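You operate a simulated robot arm through the tools that you are given. There is no shell and no other tool. Be economical: measure what you need, move in short steps, check, and stop when the job is done.

You run a simulated robot arm. Do the job below in one go: nothing can be reset, and whatever is moved stays where it is left.

## Task
Take the yellow diamond shell and leave it on the green cover.
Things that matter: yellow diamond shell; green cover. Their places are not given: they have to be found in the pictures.

The check looks at the end state, three seconds after you hand in, the way a careful person would. Anything else that was tipped, shoved, dropped, spilled or broken makes it a failure. A push-on lid holds only when it is set on centred and level and pressed home; a screw cap is set on level and turned clockwise until tight.

## Robot
A 7-joint arm with a two-finger parallel gripper, fixed in place. Base frame: the origin is at the foot of the arm, x ahead of it, y to its left, z up; the work surface is at about z = 84. Units: cm, rad, N and s.
With the tool pointing down near the work surface it reaches from about 24 to 68 cm from the base axis. Its first joint turns from -1.152 to 1.152 rad. Payload 2.4 kg.
Tool frame: the origin (TCP) lies between the finger pads and is the grasp point; the fingertips stand 3 cm ahead of it; z points along the fingers, y is the line along which they close. The gripper opens to 9.4 cm. The fingers are 2.8 cm wide and 1 cm thick; the gripper's body (5 by 9.6 cm) begins 5.5 cm behind the TCP.
Orientation is that of the tool frame in the base frame, as a unit quaternion [w, x, y, z]. With the fingers straight down and closing along the base's y, the tool's x points along the base's -x, its y along +y and its z along -z.

## Interface
- The arm moves only by the tool drive_tool. Its argument "moves" is a list of rows, each an object of numbers (a shift or turn left out is 0, a gripper value left out holds the last): "tx", "ty", "tz": the shift along the tool's x, y, z in m; "ax", "ay", "az": the turn, a rotation vector about the tool's x, y, z in degrees. In form: [{"tx": .., "ty": .., "tz": .., "ax": .., "ay": .., "az": ..}, ...]. A call has 1 to 20 rows; each row shifts and turns the commanded pose from where the row before left it, along the tool's axes as they then stand. "jaw" is the finger opening in m, from 0 to 0.094, set as the call begins (left out, the last holds). Rows are played at 5 a second. More than 5 cm and 0.15 rad between two rows, or a gripper value outside its range, and nothing of the call is played. A pose out of reach is approached as far as the arm can. The call stops where the force on the tool passes 40 N (or 10 N more than at its start, if that is more) or the arm is blocked; 0.2 s more then pass. The fingers move at their own pace (about 15.3 cm/s each) and stop on an object; they squeeze with about 20 N. The grip force told is the motor's: it shows also when the fingers shut on nothing. Time passes only in rows, and 0.2 s behind the last, so rows that do not move let the fingers close. The reply holds the time, the measured pose of the TCP, the force on the tool along the base axes, the opening and the grip force, in the units named above and with some noise.
- Cameras (640 x 400 px; columns grow to the right, rows downward): "scene" is fixed at [3.48, 48.07, 142.98]; the picture's right is [-0.73, -0.69, 0.00], its down [-0.49, 0.52, -0.71] and it looks along [0.48, -0.51, -0.71] (base axes); focal length 324 px, centre (320, 200). "wrist" rides on the gripper at [7.6, 1.4, -10.2] in the tool frame; the picture's right is [-0.18, 0.98, 0.00], its down [-0.75, -0.14, -0.64] and it looks along [-0.63, -0.12, 0.77] (tool axes); focal length 243 px, centre (320, 200).
- snapshot(camera): a new picture of that camera. It takes no simulated time.
- measure_at(camera, pixels): there is no depth. For up to 12 entries [column, row, z] of the newest picture of that camera ("zoom" is the newest enlarged one), the place [x, y] in the base frame at which the ray of that pixel passes the height z, good to about 0.2 cm. It takes no simulated time.
- close_up(camera, box): a new picture of the part [left, top, right, bottom] of that camera's present view, enlarged. It takes no simulated time.
- finish_job(): hands the job in; it is judged then, once.

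Work in short steps. Measure before you move; look again where a grasp or a placing could have gone wrong, and mend it. You have 60 turns and 20 pictures in all, those below and enlarged ones among them. Open the gripper and draw the arm clear of the work before you hand the job in, unless the task says otherwise; then end with one line.

The tools are called after "Call:" as a command line: name --argument value ..., lists and objects as JSON in quotes. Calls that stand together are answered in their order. drive_tool: Moves the arm, as the interface text tells. Its arguments: {"type":"object","properties":{"moves":{"type":"array","items":{"type":"object","properties":{"tx":{"type":"number"},"ty":{"type":"number"},"tz":{"type":"number"},"ax":{"type":"number"},"ay":{"type":"number"},"az":{"type":"number"}}}},"jaw":{"type":"number"}},"required":["moves"]} The other tools are called the same way: snapshot (camera) takes a picture; measure_at (camera, pixels) gives the place at which the rays of pixels pass given heights; close_up (camera, box) takes an enlarged picture of a part of a camera's view; finish_job () hands the job in.

At the start:

```text
t: 0.0
ee_pos: [39.47, 23.63, 108.44]
tool_rot: [0.0, 0.0, 1.0, 0.0]
ft_force: [-0.5, -1.1, 0.0]
gripper_width: 9.41
gripper_force: 0.0
```

scene: 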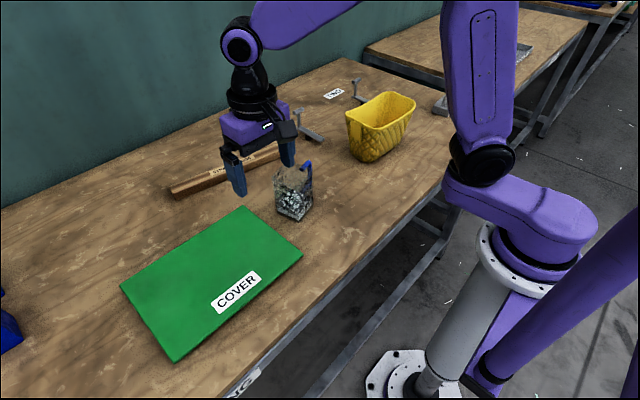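
wrist: 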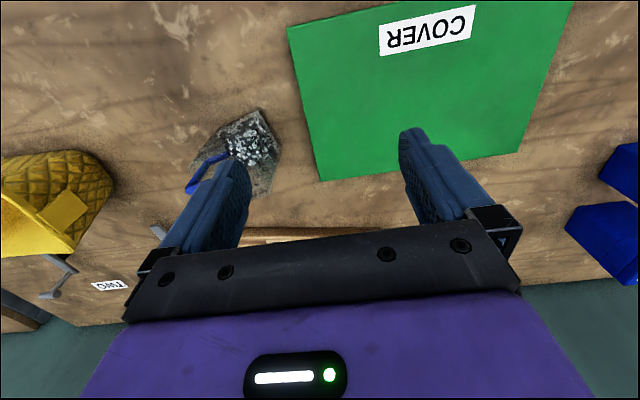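

The yellow diamond-patterned shell is near scene pixel (380,127), the green cover near (212,280). I take an enlarged look at both.

Call:
close_up --camera "scene" --box '[260, 60, 460, 185]'

Call:
measure_at --camera "scene" --pixels '[[362, 161, 84], [350, 150, 84], [400, 145, 84], [345, 115, 94], [391, 92, 94], [416, 103, 94], [375, 132, 94], [120, 287, 84], [242, 207, 84], [303, 255, 84], [174, 362, 84], [293, 205, 84]]'

```text
3.20 times, centred on (360, 122) of scene
```

zoom: 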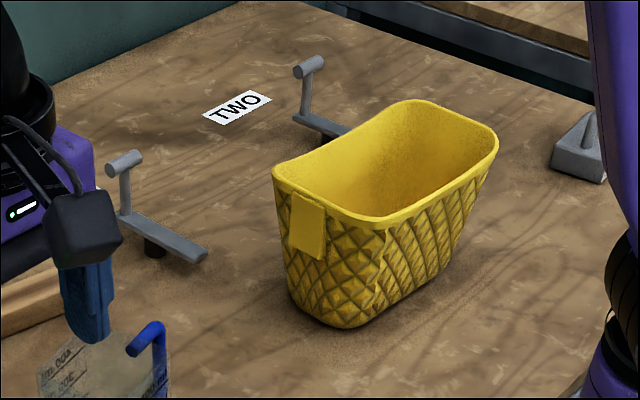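

```text
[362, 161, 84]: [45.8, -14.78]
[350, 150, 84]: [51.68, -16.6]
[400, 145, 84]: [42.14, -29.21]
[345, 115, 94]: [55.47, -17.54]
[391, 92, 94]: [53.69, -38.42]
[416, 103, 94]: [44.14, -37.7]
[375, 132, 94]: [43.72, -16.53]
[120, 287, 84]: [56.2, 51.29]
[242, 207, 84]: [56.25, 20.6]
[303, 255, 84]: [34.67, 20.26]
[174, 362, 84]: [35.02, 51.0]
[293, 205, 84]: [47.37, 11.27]
```

The shell is an upright open basket, long side along y, around (49,-27). I move above it at the present height to look with the wrist camera.

Call:
drive_tool --moves '[{"ty": -0.04}, {"ty": -0.045}, {"ty": -0.045}, {"ty": -0.045}, {"ty": -0.045}, {"ty": -0.045}, {"ty": -0.045}, {"ty": -0.045}, {"ty": -0.045}, {"ty": -0.045}, {"ty": -0.045}, {"ty": -0.01}, {}]' --jaw 0.094

Call:
snapshot --camera "wrist"

Call:
snapshot --camera "scene"

```text
t: 2.8
ee_pos: [39.48, -26.61, 108.45]
tool_rot: [0.0, -0.001, 1.0, 0.0]
ft_force: [0.2, 0.9, -0.5]
gripper_width: 9.4
gripper_force: 0.0
```

```text
16 pictures are left
```

wrist: 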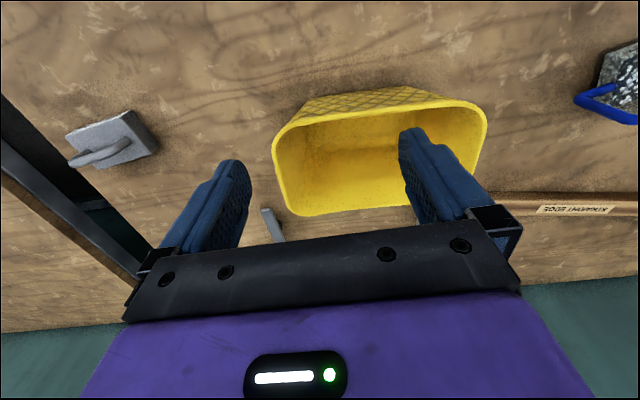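

```text
15 pictures are left
```

scene: 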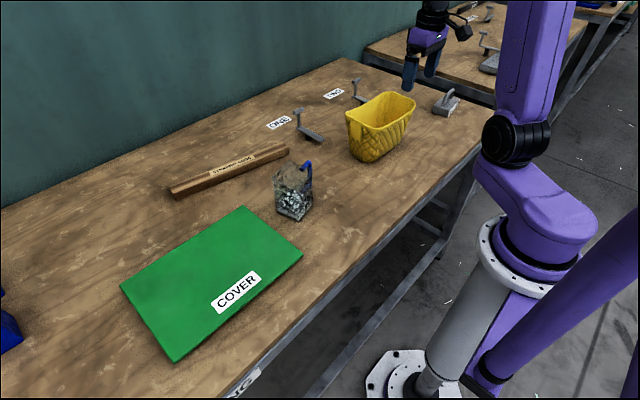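

The shell is empty. I find the rim's height by comparing the rim's corners in both cameras at several heights.

Call:
measure_at --camera "wrist" --pixels '[[276, 135, 92], [276, 135, 96], [276, 135, 100], [485, 115, 92], [485, 115, 96], [485, 115, 100], [298, 215, 92], [298, 215, 96], [400, 206, 96], [380, 112, 96], [272, 150, 96], [487, 125, 96]]'

Call:
close_up --camera "scene" --box '[330, 75, 430, 175]'

```text
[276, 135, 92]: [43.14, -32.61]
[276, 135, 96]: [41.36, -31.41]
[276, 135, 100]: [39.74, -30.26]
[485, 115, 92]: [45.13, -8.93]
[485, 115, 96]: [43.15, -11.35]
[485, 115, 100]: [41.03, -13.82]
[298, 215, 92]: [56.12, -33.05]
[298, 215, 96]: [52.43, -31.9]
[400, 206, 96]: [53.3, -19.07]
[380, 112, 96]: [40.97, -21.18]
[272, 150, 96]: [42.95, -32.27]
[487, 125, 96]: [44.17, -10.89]
```

```text
4.00 times, centred on (380, 125) of scene
```

zoom: 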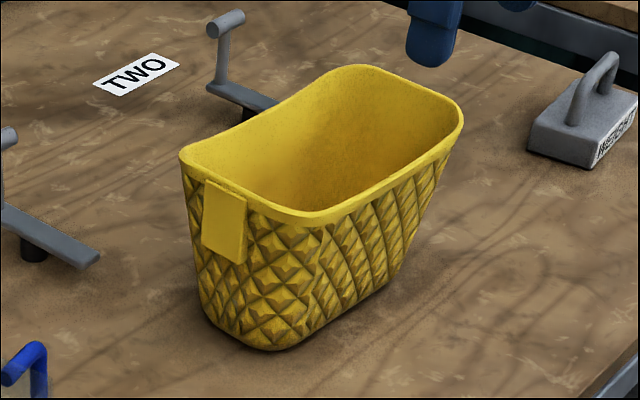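

I measure the same rim corners in the zoomed scene view.

Call:
measure_at --camera "zoom" --pixels '[[182, 155, 92], [182, 155, 96], [182, 155, 98], [305, 223, 92], [305, 223, 96], [305, 223, 98], [461, 118, 96], [461, 118, 98], [350, 66, 96], [350, 66, 98], [270, 350, 84], [205, 310, 84]]'

Call:
measure_at --camera "wrist" --pixels '[[485, 120, 94], [485, 120, 98], [440, 100, 96], [276, 200, 96], [276, 200, 98], [298, 215, 98], [298, 215, 94]]'

```text
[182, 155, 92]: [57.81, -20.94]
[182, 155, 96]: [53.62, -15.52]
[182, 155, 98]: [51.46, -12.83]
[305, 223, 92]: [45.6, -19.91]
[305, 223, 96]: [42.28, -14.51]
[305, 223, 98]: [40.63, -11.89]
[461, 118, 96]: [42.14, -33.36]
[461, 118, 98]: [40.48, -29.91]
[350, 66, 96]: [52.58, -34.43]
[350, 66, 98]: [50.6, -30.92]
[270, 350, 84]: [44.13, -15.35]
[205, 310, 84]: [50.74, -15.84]
```

```text
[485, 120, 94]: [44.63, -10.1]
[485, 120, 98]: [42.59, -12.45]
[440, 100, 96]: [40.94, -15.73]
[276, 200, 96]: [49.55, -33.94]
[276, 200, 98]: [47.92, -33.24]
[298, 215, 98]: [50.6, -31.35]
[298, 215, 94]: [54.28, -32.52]
```

Rim height comes out near z≈97.8 at the ends, x 40.6–51.3, y -31.5 to -12. I now turn the tool 90° so the fingers close along x, to pinch the near long wall, keeping at height, and check the wall's slope from the base edge in the present picture.

Call:
measure_at --camera "wrist" --pixels '[[320, 96, 84], [405, 87, 84], [380, 112, 94], [380, 112, 97], [340, 212, 96], [340, 212, 98]]'

Call:
drive_tool --moves '[{"az": 8, "tz": -0.01}, {"az": 8, "tz": -0.01}, {"az": 8, "tz": -0.01}, {"az": 8}, {"az": 8}, {"az": 8}, {"az": 8}, {"az": 8}, {"az": 8}, {"az": 8}, {"az": 8}, {"az": 2}, {}]' --jaw 0.04

Call:
snapshot --camera "wrist"

```text
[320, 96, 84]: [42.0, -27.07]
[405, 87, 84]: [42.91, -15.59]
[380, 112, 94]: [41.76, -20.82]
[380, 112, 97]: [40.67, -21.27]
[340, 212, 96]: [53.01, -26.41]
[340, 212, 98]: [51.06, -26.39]
```

```text
t: 5.6
ee_pos: [39.61, -26.34, 111.21]
tool_rot: [0.0, 0.708, 0.706, 0.001]
ft_force: [-0.6, -0.5, 0.3]
gripper_width: 4.0
gripper_force: 0.1
```

```text
13 pictures are left
```

wrist: 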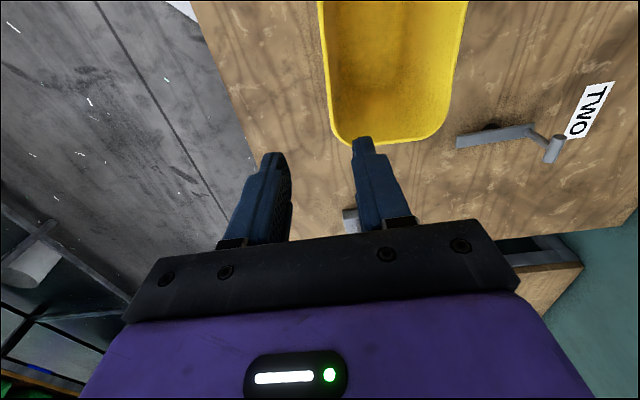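

Fingers now close along x. I shift to y≈-21.7 (middle of the long wall) and x≈41, then look again.

Call:
drive_tool --moves '[{"tx": 0.023, "ty": 0.007}, {"tx": 0.023, "ty": 0.007}, {}]'

Call:
snapshot --camera "wrist"

Call:
close_up --camera "scene" --box '[330, 50, 450, 170]'

```text
t: 6.4
ee_pos: [40.87, -21.8, 111.35]
tool_rot: [0.0, 0.707, 0.707, 0.0]
ft_force: [0.2, 0.3, -0.2]
gripper_width: 4.02
gripper_force: 0.1
```

```text
12 pictures are left
```

wrist: 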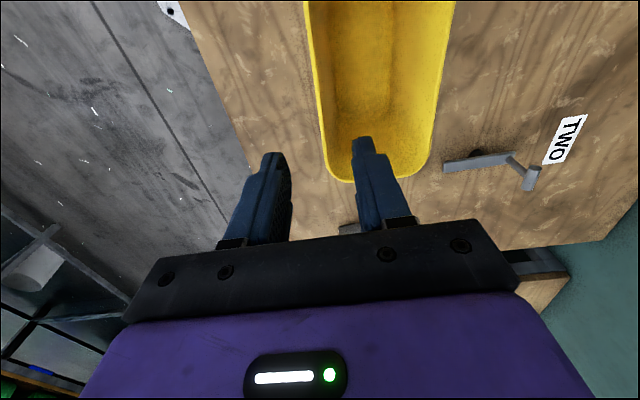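

```text
3.33 times, centred on (390, 110) of scene
```

zoom: 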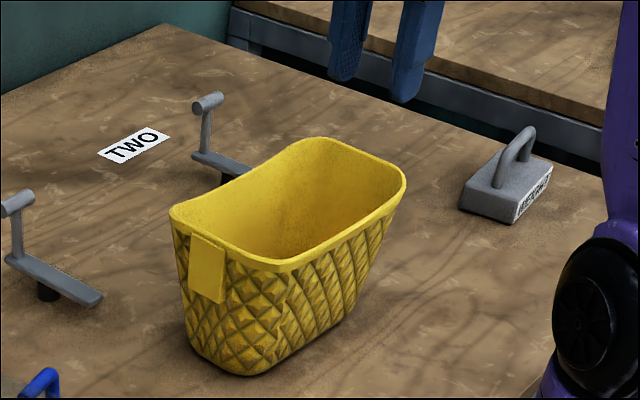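

The near rim shows as the left yellow edge, wrist pixels (306,30) to (324,150); I measure both rims there.

Call:
measure_at --camera "wrist" --pixels '[[304, 5, 96], [310, 60, 96], [318, 115, 96], [324, 150, 97.5], [452, 20, 96], [442, 90, 96], [432, 145, 97.5], [355, 183, 97.5]]'

Call:
measure_at --camera "zoom" --pixels '[[290, 268, 97.5], [340, 242, 96], [340, 242, 95], [370, 218, 96], [405, 185, 97.5]]'

```text
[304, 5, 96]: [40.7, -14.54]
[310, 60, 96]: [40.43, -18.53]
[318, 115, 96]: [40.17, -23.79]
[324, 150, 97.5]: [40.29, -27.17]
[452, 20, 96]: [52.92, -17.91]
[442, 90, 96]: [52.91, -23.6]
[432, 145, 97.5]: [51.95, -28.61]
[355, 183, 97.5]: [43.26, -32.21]
```

```text
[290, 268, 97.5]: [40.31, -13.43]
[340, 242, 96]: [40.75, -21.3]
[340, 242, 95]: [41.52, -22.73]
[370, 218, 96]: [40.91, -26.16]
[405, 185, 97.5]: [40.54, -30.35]
```

Near wall is at x≈40.8 (rim) there. I descend to z≈101.5, tilt 6° to follow the wall's taper, and check.

Call:
drive_tool --moves '[{"tz": 0.035}, {"tz": 0.035}, {"tz": 0.029}, {"ax": -3}, {"ax": -3}, {}]'

Call:
close_up --camera "scene" --box '[330, 50, 450, 170]'

```text
t: 7.8
ee_pos: [40.97, -21.68, 101.51]
tool_rot: [0.036, 0.706, 0.706, 0.037]
ft_force: [0.4, -0.1, -0.3]
gripper_width: 4.0
gripper_force: 0.1
```

```text
3.33 times, centred on (390, 110) of scene
```

zoom: 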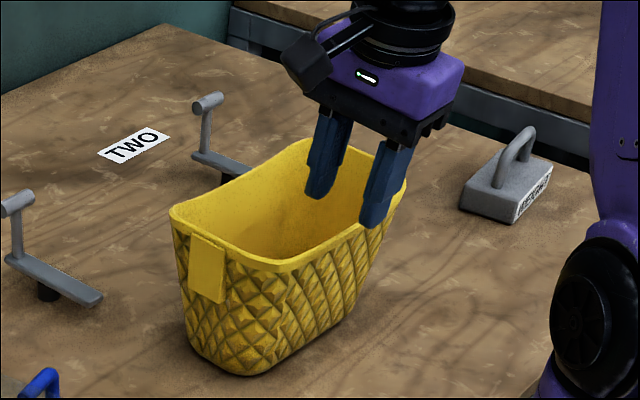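

The fingers straddle the near wall and are tilted the right way. I descend straight 7.5 cm to z≈94.

Call:
drive_tool --moves '[{"tz": 0.0249, "ty": -0.0026}, {"tz": 0.0249, "ty": -0.0026}, {"tz": 0.0249, "ty": -0.0026}, {}]'

Call:
close_up --camera "scene" --box '[330, 50, 450, 170]'

```text
t: 8.8
ee_pos: [40.86, -21.86, 94.09]
tool_rot: [0.037, 0.706, 0.706, 0.037]
ft_force: [0.1, 0.3, 0.1]
gripper_width: 3.99
gripper_force: 0.0
```

```text
3.33 times, centred on (390, 110) of scene
```

zoom: 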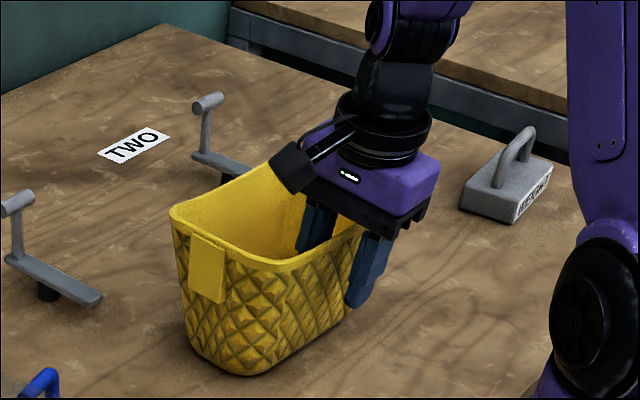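

One finger is inside, one outside. I close on the wall.

Call:
drive_tool --moves '[{}, {}, {}, {}]' --jaw 0.0

```text
t: 9.8
ee_pos: [40.95, -21.88, 93.94]
tool_rot: [0.038, 0.706, 0.706, 0.037]
ft_force: [0.9, -0.9, 5.2]
gripper_width: 0.9
gripper_force: 20.0
```

Wall gripped (0.9 cm, 20 N). I lift 3 cm gently and look.

Call:
drive_tool --moves '[{"tz": -0.00995, "ty": 0.001}, {"tz": -0.00995, "ty": 0.001}, {"tz": -0.00995, "ty": 0.001}, {}, {}]'

Call:
close_up --camera "scene" --box '[330, 50, 450, 170]'

```text
t: 11.0
ee_pos: [41.0, -21.75, 97.0]
tool_rot: [0.036, 0.706, 0.706, 0.037]
ft_force: [0.4, -0.4, -0.8]
gripper_width: 0.91
gripper_force: 19.6
```

```text
3.33 times, centred on (390, 110) of scene
```

zoom: 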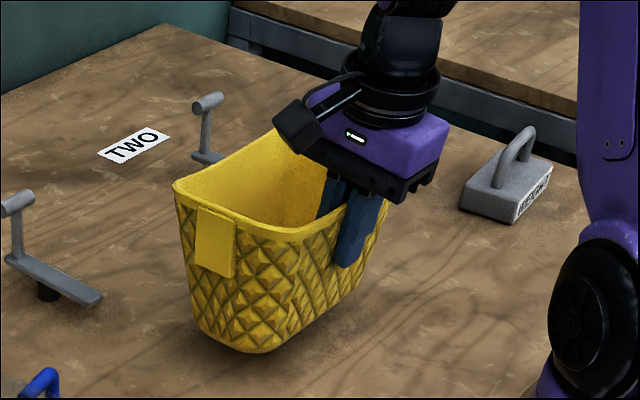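

Held and clear of the table. I lift to z≈112, then carry +y by 57.5 cm to the cover's centre (45.5, 36).

Call:
drive_tool --moves '[{"tz": -0.0249, "ty": 0.0026}, {"tz": -0.0249, "ty": 0.0026}, {"tz": -0.0249, "ty": 0.0026}, {"tz": -0.0249, "ty": 0.0026}, {"tz": -0.0249, "ty": 0.0026}, {"tz": -0.0249, "ty": 0.0026}, {}]'

Call:
drive_tool --moves '[{"tx": 0.02}, {"tx": 0.03}, {"tx": 0.035}, {"tx": 0.035}, {"tx": 0.035}, {"tx": 0.035}, {"tx": 0.035}, {"tx": 0.035}, {"tx": 0.035}, {"tx": 0.035}, {"tx": 0.035}, {"tx": 0.035}, {"tx": 0.035}, {"tx": 0.035}, {"tx": 0.035}, {"tx": 0.035}, {"tx": 0.025}, {"tx": 0.01}, {}, {}]'

Call:
snapshot --camera "scene"

```text
t: 12.6
ee_pos: [41.16, -21.6, 112.12]
tool_rot: [0.037, 0.706, 0.706, 0.037]
ft_force: [0.3, 0.0, -0.7]
gripper_width: 0.87
gripper_force: 19.9
```

```text
t: 16.8
ee_pos: [40.82, 35.79, 112.0]
tool_rot: [0.037, 0.707, 0.706, 0.037]
ft_force: [0.2, 0.2, -1.1]
gripper_width: 0.9
gripper_force: 20.3
```

```text
7 pictures are left
```

scene: 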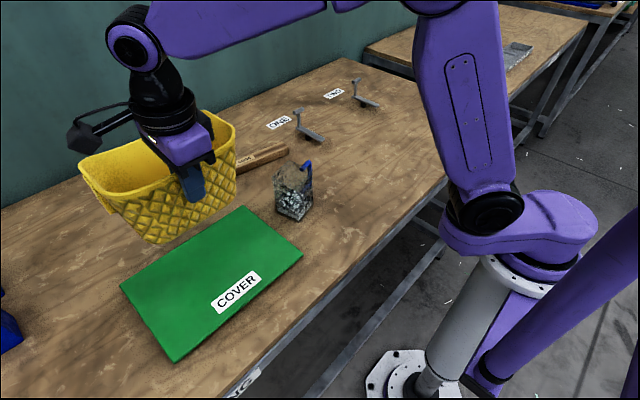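

The shell hangs over the cover. I lower to z≈97 first and look at the gap.

Call:
drive_tool --moves '[{"tz": 0.0249, "ty": -0.0026}, {"tz": 0.0249, "ty": -0.0026}, {"tz": 0.0249, "ty": -0.0026}, {"tz": 0.0249, "ty": -0.0026}, {"tz": 0.0249, "ty": -0.0026}, {"tz": 0.0199, "ty": -0.0021}, {}]'

Call:
close_up --camera "scene" --box '[100, 150, 320, 370]'

```text
t: 18.4
ee_pos: [40.99, 35.93, 97.41]
tool_rot: [0.037, 0.706, 0.706, 0.037]
ft_force: [0.3, -0.2, -0.3]
gripper_width: 0.9
gripper_force: 19.9
```

```text
1.82 times, centred on (210, 260) of scene
```

zoom: 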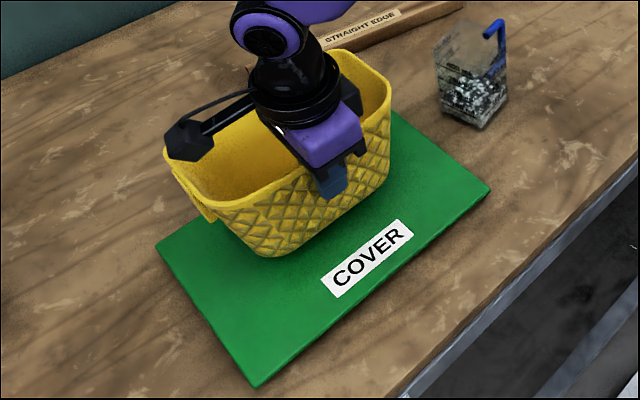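

It's centred over the cover, with a gap left. I lower slowly and watch the force.

Call:
drive_tool --moves '[{"tz": 0.005, "ty": -0.0005}, {"tz": 0.005, "ty": -0.0005}, {"tz": 0.003, "ty": -0.0003}, {"tz": 0.003, "ty": -0.0003}, {}]'

```text
t: 19.6
ee_pos: [41.0, 35.78, 95.93]
tool_rot: [0.037, 0.706, 0.706, 0.038]
ft_force: [-4.8, -0.3, 13.0]
gripper_width: 0.92
gripper_force: 19.9
```

Contact at z≈95.9 (13 N up). I ease up 2 mm and read again.

Call:
drive_tool --moves '[{"tz": -0.001, "ty": 0.0001}, {"tz": -0.001, "ty": 0.0001}, {}]'

Call:
close_up --camera "scene" --box '[100, 150, 320, 370]'

```text
t: 20.4
ee_pos: [40.93, 35.7, 96.13]
tool_rot: [0.037, 0.707, 0.706, 0.037]
ft_force: [1.9, 0.9, 3.5]
gripper_width: 0.93
gripper_force: 19.8
```

```text
1.82 times, centred on (210, 260) of scene
```

zoom: 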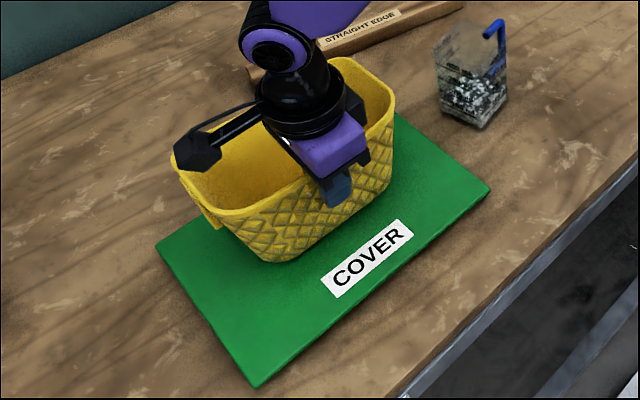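

The shell rests on the cover. I open modestly so neither finger strikes the wall.

Call:
drive_tool --moves '[{}, {}, {}]' --jaw 0.035

Call:
close_up --camera "scene" --box '[100, 150, 320, 370]'

```text
t: 21.2
ee_pos: [40.82, 35.89, 96.07]
tool_rot: [0.037, 0.706, 0.706, 0.037]
ft_force: [0.6, 0.1, -0.3]
gripper_width: 3.52
gripper_force: 0.0
```

```text
1.82 times, centred on (210, 260) of scene
```

zoom: 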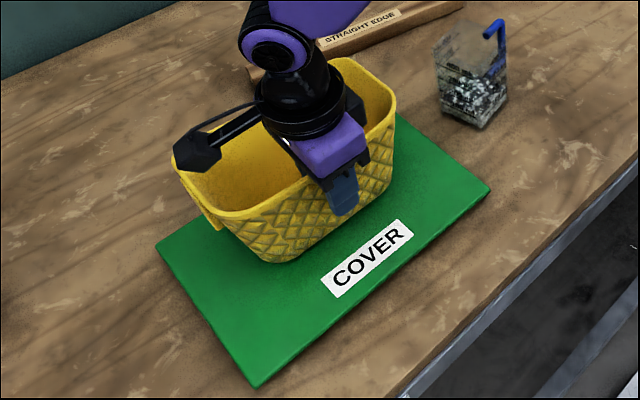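

Released, and the shell stands still. I raise straight up about 17 cm, then check.

Call:
drive_tool --moves '[{"tz": -0.0149, "ty": 0.0016}, {"tz": -0.0249, "ty": 0.0026}, {"tz": -0.0249, "ty": 0.0026}, {"tz": -0.0249, "ty": 0.0026}, {"tz": -0.0249, "ty": 0.0026}, {"tz": -0.0249, "ty": 0.0026}, {"tz": -0.0249, "ty": 0.0026}, {"tx": -0.04}, {"tx": -0.04}, {"tx": -0.04}, {"tx": -0.04}, {"tx": -0.04}, {"tx": -0.04}, {}]'

Call:
snapshot --camera "scene"

```text
t: 24.2
ee_pos: [40.98, 11.74, 112.57]
tool_rot: [0.037, 0.706, 0.706, 0.036]
ft_force: [-0.7, 1.1, 0.8]
gripper_width: 3.51
gripper_force: 0.0
```

```text
3 pictures are left
```

scene: 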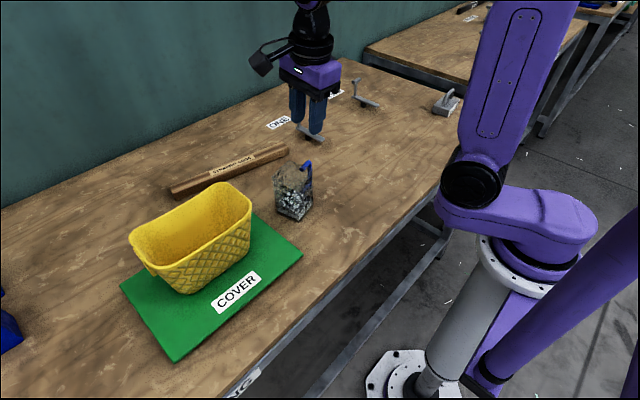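

The shell stands upright on the cover near (190,250), nothing else has moved, and the arm is clear. I open the gripper fully.

Call:
drive_tool --moves '[{}, {}]' --jaw 0.094

```text
t: 24.8
ee_pos: [40.94, 11.8, 112.65]
tool_rot: [0.037, 0.706, 0.706, 0.036]
ft_force: [-0.7, 0.6, 0.6]
gripper_width: 9.4
gripper_force: 0.1
```

The gripper is open and clear, so I hand in the job.

Call:
finish_job

```text
The job is handed in.
```

The yellow diamond shell is standing upright on the green cover, nothing else was moved, and the arm is clear with its gripper open.
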